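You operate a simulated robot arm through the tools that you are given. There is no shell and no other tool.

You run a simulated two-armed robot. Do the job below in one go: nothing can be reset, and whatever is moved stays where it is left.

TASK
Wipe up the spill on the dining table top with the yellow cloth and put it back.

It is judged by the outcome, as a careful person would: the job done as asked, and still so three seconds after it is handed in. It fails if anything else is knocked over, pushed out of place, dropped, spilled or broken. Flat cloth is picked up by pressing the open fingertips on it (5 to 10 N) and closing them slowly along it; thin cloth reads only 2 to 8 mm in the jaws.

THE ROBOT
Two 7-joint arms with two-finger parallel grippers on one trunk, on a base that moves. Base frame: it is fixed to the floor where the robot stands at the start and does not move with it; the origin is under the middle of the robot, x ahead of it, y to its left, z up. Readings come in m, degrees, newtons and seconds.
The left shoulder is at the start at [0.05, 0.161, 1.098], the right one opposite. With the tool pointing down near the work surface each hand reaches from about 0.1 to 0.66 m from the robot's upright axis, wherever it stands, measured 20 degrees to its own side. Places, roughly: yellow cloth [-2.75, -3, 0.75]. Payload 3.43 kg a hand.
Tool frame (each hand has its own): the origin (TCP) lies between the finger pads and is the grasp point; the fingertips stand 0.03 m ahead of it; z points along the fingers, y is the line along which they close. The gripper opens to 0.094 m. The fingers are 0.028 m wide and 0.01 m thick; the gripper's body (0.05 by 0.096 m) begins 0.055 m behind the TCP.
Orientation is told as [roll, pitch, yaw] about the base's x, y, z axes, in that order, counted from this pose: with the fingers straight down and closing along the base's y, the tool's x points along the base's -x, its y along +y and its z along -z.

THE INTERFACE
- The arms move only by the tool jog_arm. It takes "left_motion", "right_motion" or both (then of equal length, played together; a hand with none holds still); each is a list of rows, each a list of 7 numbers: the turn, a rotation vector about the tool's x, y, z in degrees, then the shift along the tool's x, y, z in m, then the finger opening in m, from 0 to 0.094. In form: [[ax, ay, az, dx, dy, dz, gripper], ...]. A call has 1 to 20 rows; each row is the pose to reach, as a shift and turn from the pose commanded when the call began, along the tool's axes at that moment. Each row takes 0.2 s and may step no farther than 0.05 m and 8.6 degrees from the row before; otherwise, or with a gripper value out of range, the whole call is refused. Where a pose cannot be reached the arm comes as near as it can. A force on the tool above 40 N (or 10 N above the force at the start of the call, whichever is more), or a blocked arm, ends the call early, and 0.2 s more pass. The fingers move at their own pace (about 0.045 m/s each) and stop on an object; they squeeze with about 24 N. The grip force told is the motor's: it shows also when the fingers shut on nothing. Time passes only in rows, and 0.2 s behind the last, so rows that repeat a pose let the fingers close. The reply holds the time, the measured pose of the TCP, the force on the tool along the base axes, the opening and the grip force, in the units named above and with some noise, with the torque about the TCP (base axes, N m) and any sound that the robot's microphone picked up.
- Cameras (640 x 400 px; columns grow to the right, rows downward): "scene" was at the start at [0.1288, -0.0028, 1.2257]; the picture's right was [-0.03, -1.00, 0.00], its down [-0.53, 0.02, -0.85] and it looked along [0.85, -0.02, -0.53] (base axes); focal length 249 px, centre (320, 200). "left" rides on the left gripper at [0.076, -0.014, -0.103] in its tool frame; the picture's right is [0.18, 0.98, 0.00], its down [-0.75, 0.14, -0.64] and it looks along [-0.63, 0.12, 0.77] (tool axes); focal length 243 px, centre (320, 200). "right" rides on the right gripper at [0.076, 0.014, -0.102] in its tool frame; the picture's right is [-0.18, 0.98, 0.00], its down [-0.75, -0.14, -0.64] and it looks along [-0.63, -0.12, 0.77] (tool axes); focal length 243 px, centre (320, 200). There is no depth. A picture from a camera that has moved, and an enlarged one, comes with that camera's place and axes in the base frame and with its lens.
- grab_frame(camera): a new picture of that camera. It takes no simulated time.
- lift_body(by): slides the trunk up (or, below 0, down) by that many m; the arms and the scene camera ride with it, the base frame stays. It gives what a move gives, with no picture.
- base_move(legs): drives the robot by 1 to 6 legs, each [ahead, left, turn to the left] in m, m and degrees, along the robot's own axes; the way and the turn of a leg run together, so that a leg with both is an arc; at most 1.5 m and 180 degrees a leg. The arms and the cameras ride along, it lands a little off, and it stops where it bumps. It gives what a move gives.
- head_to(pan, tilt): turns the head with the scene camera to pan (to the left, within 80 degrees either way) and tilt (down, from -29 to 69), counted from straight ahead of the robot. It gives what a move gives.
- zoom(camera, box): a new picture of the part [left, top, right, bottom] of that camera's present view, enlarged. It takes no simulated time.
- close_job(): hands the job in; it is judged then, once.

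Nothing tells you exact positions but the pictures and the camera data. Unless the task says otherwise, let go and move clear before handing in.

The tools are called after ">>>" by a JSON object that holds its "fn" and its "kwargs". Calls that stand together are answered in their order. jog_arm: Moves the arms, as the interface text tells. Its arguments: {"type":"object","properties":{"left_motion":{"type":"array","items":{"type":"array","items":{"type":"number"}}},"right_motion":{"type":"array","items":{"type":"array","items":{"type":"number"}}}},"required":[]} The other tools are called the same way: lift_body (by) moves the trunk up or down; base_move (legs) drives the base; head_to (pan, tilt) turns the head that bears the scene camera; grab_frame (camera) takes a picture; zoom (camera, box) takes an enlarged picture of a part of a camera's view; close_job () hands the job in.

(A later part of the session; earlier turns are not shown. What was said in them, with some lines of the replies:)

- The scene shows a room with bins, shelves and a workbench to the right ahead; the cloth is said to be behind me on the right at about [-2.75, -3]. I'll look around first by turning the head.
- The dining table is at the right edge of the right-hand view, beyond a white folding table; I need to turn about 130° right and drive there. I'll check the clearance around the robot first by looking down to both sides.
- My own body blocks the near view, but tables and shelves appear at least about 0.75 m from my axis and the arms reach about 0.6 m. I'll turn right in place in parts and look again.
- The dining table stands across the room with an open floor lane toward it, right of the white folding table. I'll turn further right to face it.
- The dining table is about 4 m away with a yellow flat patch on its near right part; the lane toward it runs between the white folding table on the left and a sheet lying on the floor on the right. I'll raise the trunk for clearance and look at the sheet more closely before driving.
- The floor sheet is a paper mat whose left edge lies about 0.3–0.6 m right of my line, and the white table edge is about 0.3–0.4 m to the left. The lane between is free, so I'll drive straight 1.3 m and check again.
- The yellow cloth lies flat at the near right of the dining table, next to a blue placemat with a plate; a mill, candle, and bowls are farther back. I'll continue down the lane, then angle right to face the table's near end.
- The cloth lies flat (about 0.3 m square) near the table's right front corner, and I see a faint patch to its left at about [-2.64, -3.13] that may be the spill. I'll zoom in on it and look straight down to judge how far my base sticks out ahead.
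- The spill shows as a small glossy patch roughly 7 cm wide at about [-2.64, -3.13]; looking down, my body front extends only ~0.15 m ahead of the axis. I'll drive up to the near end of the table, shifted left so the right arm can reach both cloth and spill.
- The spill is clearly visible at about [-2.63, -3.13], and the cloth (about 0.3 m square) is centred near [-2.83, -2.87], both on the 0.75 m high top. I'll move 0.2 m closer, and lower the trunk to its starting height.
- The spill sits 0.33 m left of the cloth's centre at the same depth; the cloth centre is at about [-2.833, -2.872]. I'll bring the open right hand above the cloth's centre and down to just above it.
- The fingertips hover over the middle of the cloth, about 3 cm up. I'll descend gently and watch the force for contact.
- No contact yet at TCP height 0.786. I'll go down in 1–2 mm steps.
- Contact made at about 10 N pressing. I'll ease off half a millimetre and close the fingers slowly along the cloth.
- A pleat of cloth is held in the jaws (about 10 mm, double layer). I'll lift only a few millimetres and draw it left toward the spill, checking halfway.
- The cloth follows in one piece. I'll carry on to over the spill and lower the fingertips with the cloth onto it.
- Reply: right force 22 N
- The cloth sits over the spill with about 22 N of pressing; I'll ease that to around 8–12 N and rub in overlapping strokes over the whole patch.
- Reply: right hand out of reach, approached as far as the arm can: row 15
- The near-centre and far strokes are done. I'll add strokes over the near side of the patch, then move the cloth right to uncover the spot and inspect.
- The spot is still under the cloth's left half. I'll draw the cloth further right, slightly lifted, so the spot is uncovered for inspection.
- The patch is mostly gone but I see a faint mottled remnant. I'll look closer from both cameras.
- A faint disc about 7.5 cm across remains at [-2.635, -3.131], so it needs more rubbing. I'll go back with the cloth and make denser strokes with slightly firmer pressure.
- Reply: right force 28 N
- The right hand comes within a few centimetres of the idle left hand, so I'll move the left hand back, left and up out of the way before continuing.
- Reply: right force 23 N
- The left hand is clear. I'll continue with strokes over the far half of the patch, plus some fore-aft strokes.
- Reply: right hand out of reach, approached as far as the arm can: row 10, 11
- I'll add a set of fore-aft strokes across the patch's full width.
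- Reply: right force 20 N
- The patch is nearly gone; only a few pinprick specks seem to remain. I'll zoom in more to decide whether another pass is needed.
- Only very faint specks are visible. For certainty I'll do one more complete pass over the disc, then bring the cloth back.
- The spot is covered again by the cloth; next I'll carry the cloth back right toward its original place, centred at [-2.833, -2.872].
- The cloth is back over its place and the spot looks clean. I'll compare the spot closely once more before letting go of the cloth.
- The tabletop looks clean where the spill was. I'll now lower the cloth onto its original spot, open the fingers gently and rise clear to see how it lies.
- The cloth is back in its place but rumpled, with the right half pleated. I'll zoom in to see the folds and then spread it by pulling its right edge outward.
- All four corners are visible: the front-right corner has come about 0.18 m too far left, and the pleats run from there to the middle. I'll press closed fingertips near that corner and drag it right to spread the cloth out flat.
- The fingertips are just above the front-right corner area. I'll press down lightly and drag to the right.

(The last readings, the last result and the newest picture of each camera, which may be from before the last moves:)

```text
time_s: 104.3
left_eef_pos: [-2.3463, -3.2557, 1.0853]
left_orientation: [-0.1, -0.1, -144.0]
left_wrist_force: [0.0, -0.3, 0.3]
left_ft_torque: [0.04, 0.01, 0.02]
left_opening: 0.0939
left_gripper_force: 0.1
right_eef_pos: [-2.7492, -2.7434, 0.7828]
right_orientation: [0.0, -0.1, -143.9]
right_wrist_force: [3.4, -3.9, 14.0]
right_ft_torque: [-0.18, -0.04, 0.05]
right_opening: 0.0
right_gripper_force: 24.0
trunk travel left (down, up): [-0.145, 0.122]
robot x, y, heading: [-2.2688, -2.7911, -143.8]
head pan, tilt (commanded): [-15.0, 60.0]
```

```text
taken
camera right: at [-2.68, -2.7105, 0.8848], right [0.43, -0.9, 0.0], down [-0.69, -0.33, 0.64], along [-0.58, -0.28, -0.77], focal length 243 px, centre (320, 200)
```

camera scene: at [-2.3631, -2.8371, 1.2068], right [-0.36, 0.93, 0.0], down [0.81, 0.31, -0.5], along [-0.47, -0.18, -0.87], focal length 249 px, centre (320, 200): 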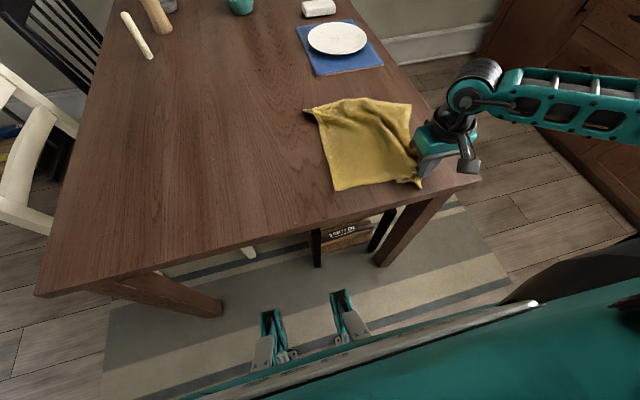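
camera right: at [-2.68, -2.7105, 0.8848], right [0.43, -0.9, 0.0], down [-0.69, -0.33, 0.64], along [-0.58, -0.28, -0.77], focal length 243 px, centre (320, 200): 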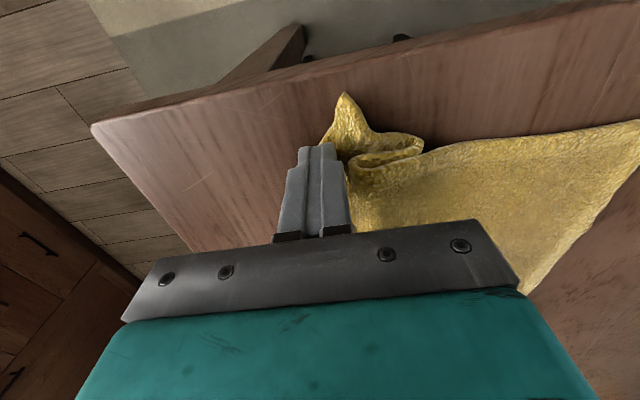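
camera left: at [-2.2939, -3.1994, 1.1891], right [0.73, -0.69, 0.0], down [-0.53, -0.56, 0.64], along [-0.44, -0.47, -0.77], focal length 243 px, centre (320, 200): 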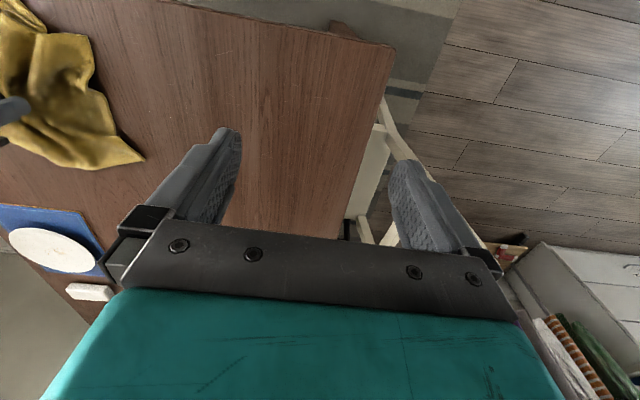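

The drag works well: the front pleats have unfolded. I'll continue a bit further right and then lift off to look.

>>> {"fn": "jog_arm", "kwargs": {"right_motion": [[0, 0, 0, 0, -0.015, 0, 0.0], [0, 0, 0, 0, -0.03, 0, 0.0], [0, 0, 0, 0, -0.045, 0, 0.0], [0, 0, 0, 0, -0.055, 0, 0.0], [0, 0, 0, 0, -0.055, -0.01, 0.0], [0, 0, 0, 0, -0.055, -0.04, 0.0], [0, 0, 0, 0, -0.055, -0.08, 0.0], [0, 0, 0, 0, -0.055, -0.12, 0.0], [0, 0, 0, 0, -0.055, -0.15, 0.0]]}}

>>> {"fn": "grab_frame", "kwargs": {"camera": "scene"}}

>>> {"fn": "zoom", "kwargs": {"camera": "scene", "box": [280, 80, 440, 210]}}

>>> {"fn": "grab_frame", "kwargs": {"camera": "right"}}

```text
time_s: 106.3
left_eef_pos: [-2.3471, -3.2557, 1.0859]
left_orientation: [0.0, 0.0, -143.9]
left_wrist_force: [-1.2, -0.3, 0.7]
left_ft_torque: [-0.04, -0.01, -0.01]
left_opening: 0.0939
left_gripper_force: 0.0
right_eef_pos: [-2.781, -2.6987, 0.9327]
right_orientation: [0.1, 0.0, -144.0]
right_wrist_force: [0.3, -0.1, -0.9]
right_ft_torque: [-0.03, 0.0, 0.02]
right_opening: 0.0002
right_gripper_force: 24.6
trunk travel left (down, up): [-0.145, 0.122]
robot x, y, heading: [-2.268, -2.7885, -144.1]
head pan, tilt (commanded): [-15.0, 60.0]
```

```text
taken
camera scene: at [-2.3643, -2.8369, 1.2067], right [-0.36, 0.93, 0.0], down [0.81, 0.31, -0.5], along [-0.47, -0.18, -0.87], focal length 249 px, centre (320, 200)
```

scene: 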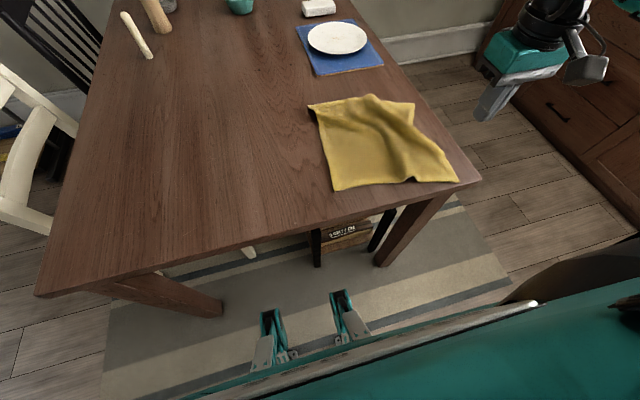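

```text
3.08 times, centred on (360, 145) of scene
camera zoom: at [-2.3643, -2.8369, 1.2067], right [-0.36, 0.93, 0.0], down [0.81, 0.31, -0.5], along [-0.47, -0.18, -0.87], focal length 766 px, centre (197, 369)
```

zoom: 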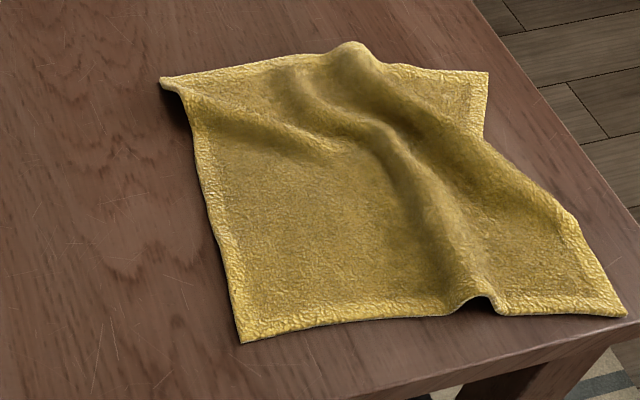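

```text
taken
camera right: at [-2.7117, -2.6657, 1.0335], right [0.43, -0.9, 0.0], down [-0.69, -0.33, 0.64], along [-0.58, -0.28, -0.77], focal length 243 px, centre (320, 200)
```

right: 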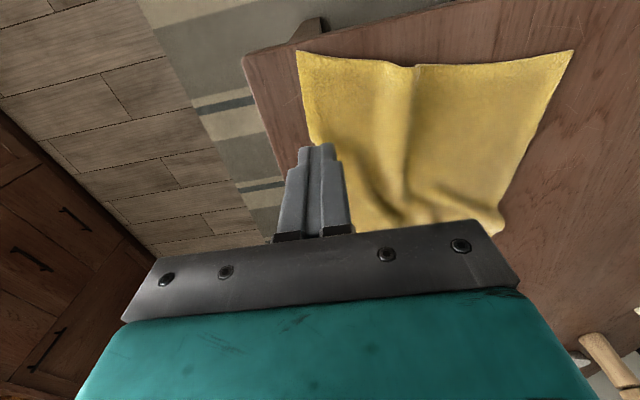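

The cloth is nearly back to its original square outline; only the back-right corner is about 6 cm short, leaving a soft ridge. I'll try a gentle outward drag there, first checking that I can reach above it.

>>> {"fn": "jog_arm", "kwargs": {"right_motion": [[0, 0, 0, -0.04, 0, 0, 0.0], [0, 0, 0, -0.08, 0, 0, 0.0], [0, 0, 0, -0.12, 0, 0.02, 0.0], [0, 0, 0, -0.15, 0, 0.05, 0.0], [0, 0, 0, -0.17, 0, 0.09, 0.0], [0, 0, 0, -0.18, 0, 0.12, 0.0], [0, 0, 0, -0.18, 0, 0.13, 0.0], [0, 0, 0, -0.18, 0, 0.13, 0.0]]}}

>>> {"fn": "grab_frame", "kwargs": {"camera": "scene"}}

>>> {"fn": "grab_frame", "kwargs": {"camera": "right"}}

```text
time_s: 108.1
left_eef_pos: [-2.3474, -3.2552, 1.0859]
left_orientation: [0.0, -0.1, -144.0]
left_wrist_force: [0.3, -0.5, -0.5]
left_ft_torque: [-0.02, 0.03, -0.01]
left_opening: 0.0941
left_gripper_force: 0.0
right_eef_pos: [-2.9263, -2.8049, 0.802]
right_orientation: [-0.1, -0.1, -143.9]
right_wrist_force: [-1.7, 0.1, -0.5]
right_ft_torque: [0.01, -0.01, 0.02]
right_opening: 0.0001
right_gripper_force: 24.0
trunk travel left (down, up): [-0.145, 0.122]
robot x, y, heading: [-2.2692, -2.7911, -143.6]
head pan, tilt (commanded): [-15.0, 60.0]
```

```text
taken
camera scene: at [-2.3643, -2.8369, 1.2067], right [-0.36, 0.93, 0.0], down [0.81, 0.31, -0.5], along [-0.47, -0.18, -0.87], focal length 249 px, centre (320, 200)
```

scene: 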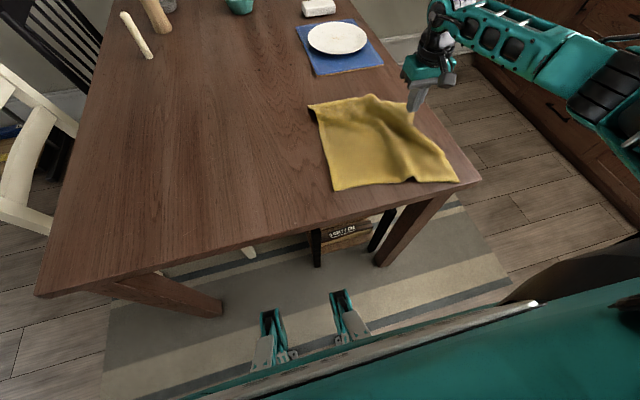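

```text
taken
camera right: at [-2.858, -2.772, 0.9036], right [0.43, -0.9, 0.0], down [-0.69, -0.33, 0.64], along [-0.58, -0.28, -0.77], focal length 243 px, centre (320, 200)
```

right: 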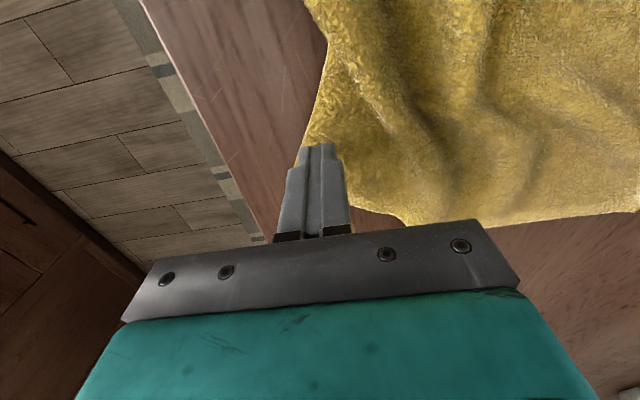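

I can reach there. I'll shift 2 cm inward so the tips sit fully on the cloth, press lightly, and check the force.

>>> {"fn": "jog_arm", "kwargs": {"right_motion": [[0, 0, 0, 0, 0.01, 0, 0.0], [0, 0, 0, 0.0, 0.02, 0.004, 0.0], [0, 0, 0, 0.0, 0.02, 0.01, 0.0], [0, 0, 0, 0.0, 0.02, 0.015, 0.0], [0, 0, 0, 0.0, 0.02, 0.018, 0.0], [0, 0, 0, 0.0, 0.02, 0.0195, 0.0], [0, 0, 0, 0.0, 0.02, 0.0195, 0.0]]}}

```text
time_s: 109.7
left_eef_pos: [-2.3459, -3.2552, 1.0867]
left_orientation: [0.0, 0.0, -144.0]
left_wrist_force: [0.6, -0.9, -0.4]
left_ft_torque: [-0.02, 0.0, -0.03]
left_opening: 0.094
left_gripper_force: 0.0
right_eef_pos: [-2.9153, -2.821, 0.7834]
right_orientation: [0.0, -0.1, -143.8]
right_wrist_force: [1.3, 0.2, 7.7]
right_ft_torque: [0.03, -0.02, -0.02]
right_opening: 0.0
right_gripper_force: 24.3
trunk travel left (down, up): [-0.145, 0.122]
robot x, y, heading: [-2.2683, -2.7937, -144.0]
head pan, tilt (commanded): [-15.0, 60.0]
```

Contact at about 8 N. I'll drag outward toward the back-right by about 6 cm, then lift straight off.

>>> {"fn": "jog_arm", "kwargs": {"right_motion": [[0, 0, 0, -0.008, -0.006, 0.0005, 0.0], [0, 0, 0, -0.018, -0.014, 0.0005, 0.0], [0, 0, 0, -0.028, -0.022, 0.0005, 0.0], [0, 0, 0, -0.038, -0.03, 0.0005, 0.0], [0, 0, 0, -0.048, -0.036, 0.0005, 0.0], [0, 0, 0, -0.055, -0.04, 0.0005, 0.0], [0, 0, 0, -0.055, -0.04, -0.008, 0.0], [0, 0, 0, -0.055, -0.04, -0.03, 0.0], [0, 0, 0, -0.04, -0.04, -0.07, 0.0], [0, 0, 0, 0.0, -0.04, -0.11, 0.0], [0, 0, 0, 0.04, -0.04, -0.15, 0.0], [0, 0, 0, 0.08, -0.04, -0.17, 0.0]]}}

>>> {"fn": "grab_frame", "kwargs": {"camera": "scene"}}

>>> {"fn": "zoom", "kwargs": {"camera": "scene", "box": [270, 70, 480, 210]}}

```text
refused: row 10 steps farther than a row can; nothing moved
```

```text
taken
camera scene: at [-2.3635, -2.8368, 1.2069], right [-0.36, 0.93, 0.0], down [0.81, 0.31, -0.5], along [-0.47, -0.18, -0.87], focal length 249 px, centre (320, 200)
```

scene: 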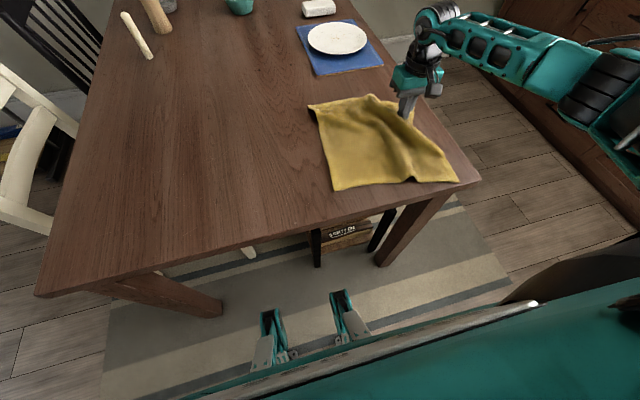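

```text
2.86 times, centred on (375, 140) of scene
camera zoom: at [-2.3635, -2.8368, 1.2069], right [-0.36, 0.93, 0.0], down [0.81, 0.31, -0.5], along [-0.47, -0.18, -0.87], focal length 711 px, centre (163, 371)
```

zoom: 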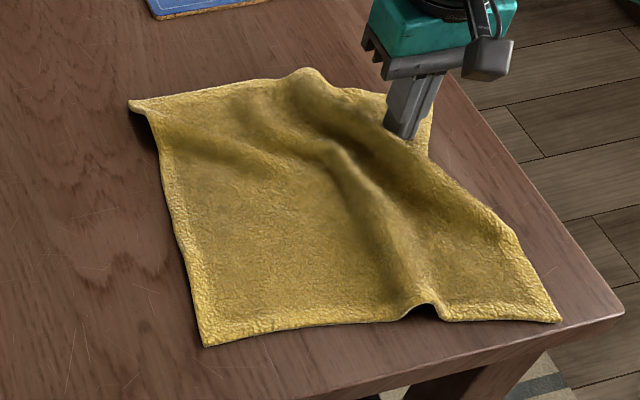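

The lift-off rows stepped too far and the call was refused, so nothing moved. I'll repeat it with the drag first and smaller lift steps.

>>> {"fn": "jog_arm", "kwargs": {"right_motion": [[0, 0, 0, -0.008, -0.006, 0.0005, 0.0], [0, 0, 0, -0.018, -0.014, 0.0005, 0.0], [0, 0, 0, -0.028, -0.022, 0.0005, 0.0], [0, 0, 0, -0.038, -0.03, 0.0005, 0.0], [0, 0, 0, -0.048, -0.036, 0.0005, 0.0], [0, 0, 0, -0.055, -0.04, 0.0005, 0.0], [0, 0, 0, -0.055, -0.04, -0.008, 0.0], [0, 0, 0, -0.055, -0.04, -0.03, 0.0], [0, 0, 0, -0.045, -0.04, -0.06, 0.0], [0, 0, 0, -0.02, -0.04, -0.09, 0.0], [0, 0, 0, 0.01, -0.04, -0.12, 0.0], [0, 0, 0, 0.04, -0.04, -0.14, 0.0]]}}

>>> {"fn": "grab_frame", "kwargs": {"camera": "scene"}}

>>> {"fn": "zoom", "kwargs": {"camera": "scene", "box": [270, 70, 480, 210]}}

```text
time_s: 112.3
left_eef_pos: [-2.3463, -3.2553, 1.0859]
left_orientation: [0.0, 0.0, -143.9]
left_wrist_force: [1.1, 0.5, 0.1]
left_ft_torque: [0.0, -0.03, 0.0]
left_opening: 0.0941
left_gripper_force: 0.0
right_eef_pos: [-2.9075, -2.7646, 0.9224]
right_orientation: [0.0, -0.1, -143.8]
right_wrist_force: [-0.5, -0.3, 0.4]
right_ft_torque: [0.02, -0.01, -0.02]
right_opening: 0.0
right_gripper_force: 24.2
right hand out of reach, approached as far as the arm can: row 4, 5, 6, 7, 8, 9
trunk travel left (down, up): [-0.145, 0.122]
robot x, y, heading: [-2.2659, -2.7933, -144.0]
head pan, tilt (commanded): [-15.0, 60.0]
```

```text
taken
camera scene: at [-2.3642, -2.8366, 1.2067], right [-0.36, 0.93, 0.0], down [0.81, 0.31, -0.5], along [-0.47, -0.18, -0.87], focal length 249 px, centre (320, 200)
```

scene: 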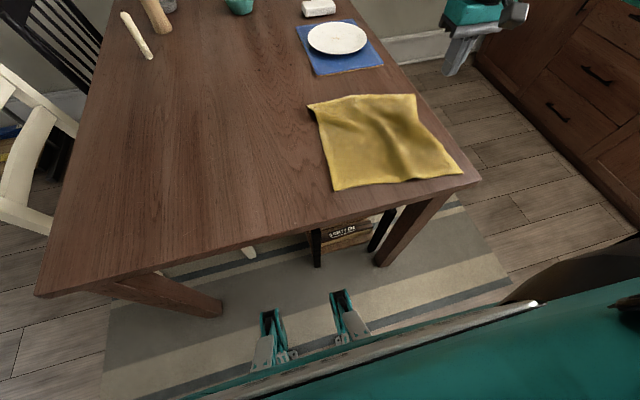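

```text
2.86 times, centred on (375, 140) of scene
camera zoom: at [-2.3642, -2.8366, 1.2067], right [-0.36, 0.93, 0.0], down [0.81, 0.31, -0.5], along [-0.47, -0.18, -0.87], focal length 711 px, centre (163, 371)
```

zoom: 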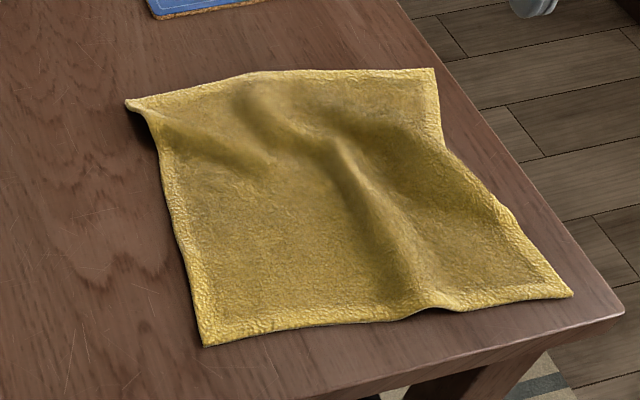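

The cloth now lies flat and square in its original place. I'll make a last check of the wiped spot from both the left-hand camera and the head camera before backing off.

>>> {"fn": "zoom", "kwargs": {"camera": "left", "box": [100, 70, 200, 133]}}

>>> {"fn": "head_to", "kwargs": {"pan": 5, "tilt": 52}}

>>> {"fn": "grab_frame", "kwargs": {"camera": "scene"}}

>>> {"fn": "zoom", "kwargs": {"camera": "scene", "box": [250, 130, 370, 205]}}

```text
6.35 times, centred on (150, 102) of left
camera zoom: at [-2.2937, -3.1991, 1.1892], right [0.73, -0.69, 0.0], down [-0.53, -0.56, 0.64], along [-0.44, -0.47, -0.77], focal length 1540 px, centre (1399, 825)
```

zoom: 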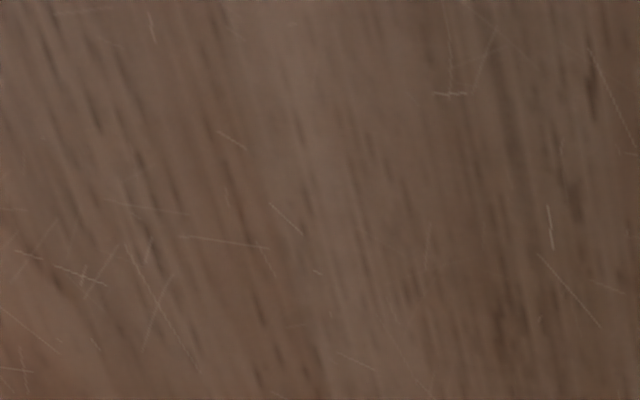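

```text
time_s: 113.2
left_eef_pos: [-2.3466, -3.2552, 1.086]
left_orientation: [0.0, 0.0, -143.9]
left_wrist_force: [-0.2, 0.2, -0.7]
left_ft_torque: [-0.01, 0.01, -0.03]
left_opening: 0.094
left_gripper_force: 0.1
right_eef_pos: [-2.9073, -2.7635, 0.9216]
right_orientation: [0.1, 0.0, -143.9]
right_wrist_force: [0.0, -0.3, 0.0]
right_ft_torque: [0.03, 0.02, 0.0]
right_opening: 0.0
right_gripper_force: 23.6
trunk travel left (down, up): [-0.145, 0.122]
robot x, y, heading: [-2.2692, -2.7928, -143.9]
head pan, tilt (commanded): [5.0, 52.0]
```

```text
taken
camera scene: at [-2.3588, -2.8622, 1.2166], right [-0.66, 0.75, 0.0], down [0.59, 0.52, -0.62], along [-0.46, -0.4, -0.79], focal length 249 px, centre (320, 200)
```

scene: 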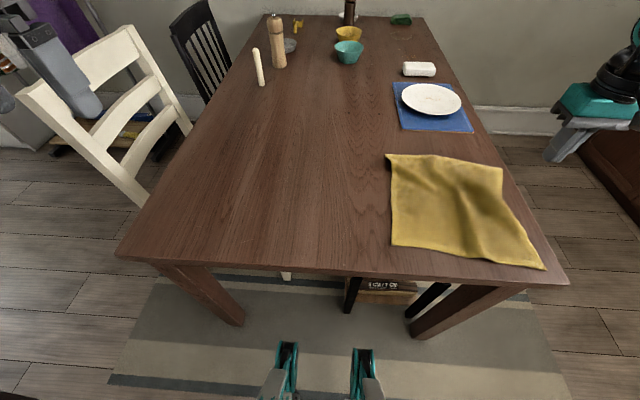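

```text
5.33 times, centred on (310, 168) of scene
camera zoom: at [-2.3588, -2.8622, 1.2166], right [-0.66, 0.75, 0.0], down [0.59, 0.52, -0.62], along [-0.46, -0.4, -0.79], focal length 1328 px, centre (373, 373)
```

zoom: 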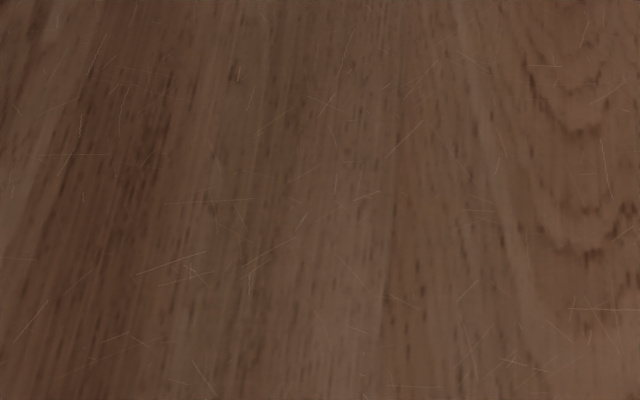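

The wiped area looks like bare wood. I'll scan the rest of the tabletop for any other wet patches and raise the right hand clear.

>>> {"fn": "jog_arm", "kwargs": {"right_motion": [[0, 0, 0, 0.03, 0, -0.02, 0.02], [0, 0, 0, 0.07, 0, -0.04, 0.05], [0, 0, 0, 0.11, 0, -0.06, 0.07], [0, 0, 0, 0.15, 0, -0.08, 0.09]]}}

>>> {"fn": "head_to", "kwargs": {"pan": 5, "tilt": 35}}

>>> {"fn": "zoom", "kwargs": {"camera": "scene", "box": [140, 80, 460, 280]}}

>>> {"fn": "grab_frame", "kwargs": {"camera": "scene"}}

```text
time_s: 114.2
left_eef_pos: [-2.3477, -3.255, 1.0864]
left_orientation: [0.0, 0.0, -143.9]
left_wrist_force: [-0.9, -0.1, -0.3]
left_ft_torque: [0.03, 0.03, -0.01]
left_opening: 0.0936
left_gripper_force: 0.0
right_eef_pos: [-2.7858, -2.6779, 1.0019]
right_orientation: [0.1, 0.0, -143.8]
right_wrist_force: [0.1, 0.6, 0.3]
right_ft_torque: [0.0, -0.01, 0.01]
right_opening: 0.0826
right_gripper_force: 0.1
trunk travel left (down, up): [-0.145, 0.122]
robot x, y, heading: [-2.2665, -2.7926, -144.0]
head pan, tilt (commanded): [5.0, 52.0]
```

```text
time_s: 115.0
left_eef_pos: [-2.3464, -3.2547, 1.0862]
left_orientation: [-0.1, -0.1, -144.0]
left_wrist_force: [-0.5, -0.6, 0.1]
left_ft_torque: [0.01, -0.01, -0.01]
left_opening: 0.094
left_gripper_force: 0.0
right_eef_pos: [-2.7859, -2.6776, 1.0016]
right_orientation: [0.0, 0.0, -143.9]
right_wrist_force: [0.1, 0.6, 0.4]
right_ft_torque: [0.02, 0.0, 0.01]
right_opening: 0.0902
right_gripper_force: 0.1
trunk travel left (down, up): [-0.145, 0.122]
robot x, y, heading: [-2.2715, -2.788, -144.1]
head pan, tilt (commanded): [5.0, 35.0]
```

```text
2.00 times, centred on (300, 180) of scene
camera zoom: at [-2.3686, -2.8708, 1.2409], right [-0.66, 0.75, 0.0], down [0.43, 0.38, -0.82], along [-0.62, -0.54, -0.57], focal length 498 px, centre (360, 240)
```

zoom: 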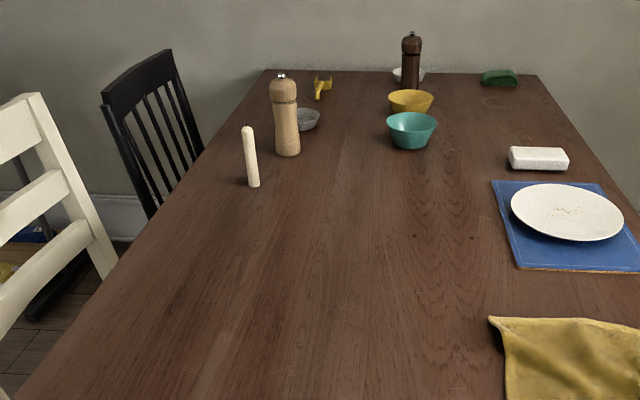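

```text
taken
camera scene: at [-2.3686, -2.8708, 1.2409], right [-0.66, 0.75, 0.0], down [0.43, 0.38, -0.82], along [-0.62, -0.54, -0.57], focal length 249 px, centre (320, 200)
```

scene: 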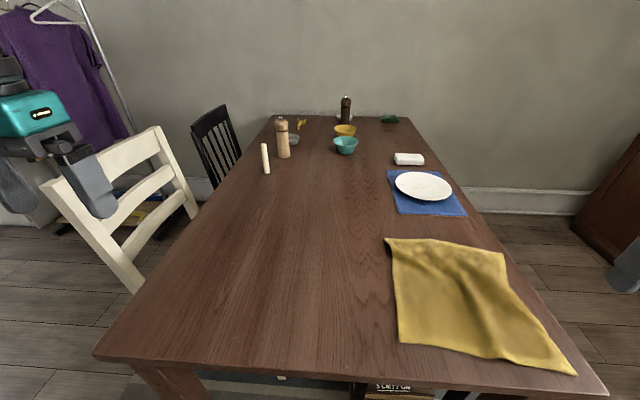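

The rest of the table is undisturbed, but there's a faint oval mark near the far right by the green item. I'll zoom in on it to see whether it is also a spill or just a wood grain pattern.

>>> {"fn": "zoom", "kwargs": {"camera": "scene", "box": [355, 108, 435, 158]}}

>>> {"fn": "zoom", "kwargs": {"camera": "scene", "box": [240, 150, 400, 250]}}

```text
8.00 times, centred on (395, 133) of scene
camera zoom: at [-2.3686, -2.8708, 1.2409], right [-0.66, 0.75, 0.0], down [0.43, 0.38, -0.82], along [-0.62, -0.54, -0.57], focal length 1992 px, centre (-280, 736)
```

zoom: 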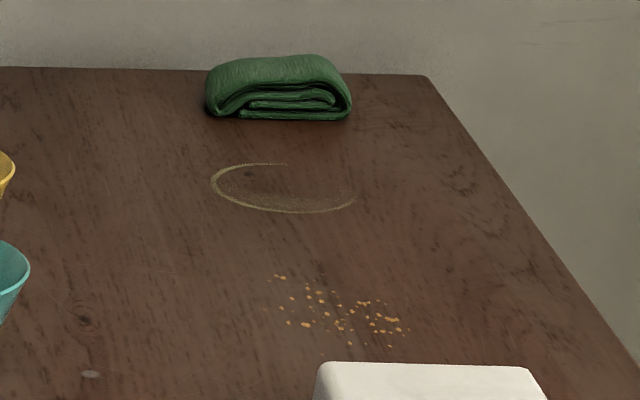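

```text
4.00 times, centred on (320, 200) of scene
camera zoom: at [-2.3686, -2.8708, 1.2409], right [-0.66, 0.75, 0.0], down [0.43, 0.38, -0.82], along [-0.62, -0.54, -0.57], focal length 996 px, centre (320, 200)
```

zoom: 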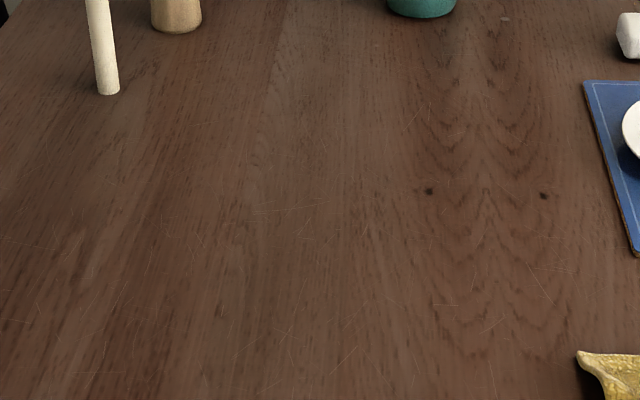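

The oval by the green cloth is a dry cup ring with some crumbs. These aren't the wet patch, which disappeared under wiping, so I'm leaving them. The spill is gone, the yellow cloth lies flat in its original spot, both hands are clear, and nothing else on the table has moved. I'm handing in.

>>> {"fn": "close_job", "kwargs": {}}

```text
The job is handed in.
```

I wiped up the spill on the dining table and put the yellow cloth back flat in its original spot. The job is handed in; no verdict came back with the hand-in.

- **Spill:** It was a glossy patch about 7.5 cm across, to the left of the cloth. It took three rounds of rubbing. The last close-ups showed bare wood, though a few pinprick specks stayed visible in one view after the final pass.
- **Cloth:** The wiping left it rumpled, so I pulled its two right-hand corners outward to flatten it. By the camera, the corners ended within about 3 cm of where they started, with a soft ridge still showing.
- **Left as it was:** At the far right end, by the green cloth, there is a dry cup ring and some crumbs. I took these not to be the spill and didn't touch them.

Nothing else on the table or around it was moved, and both hands were clear of the table when I handed in.
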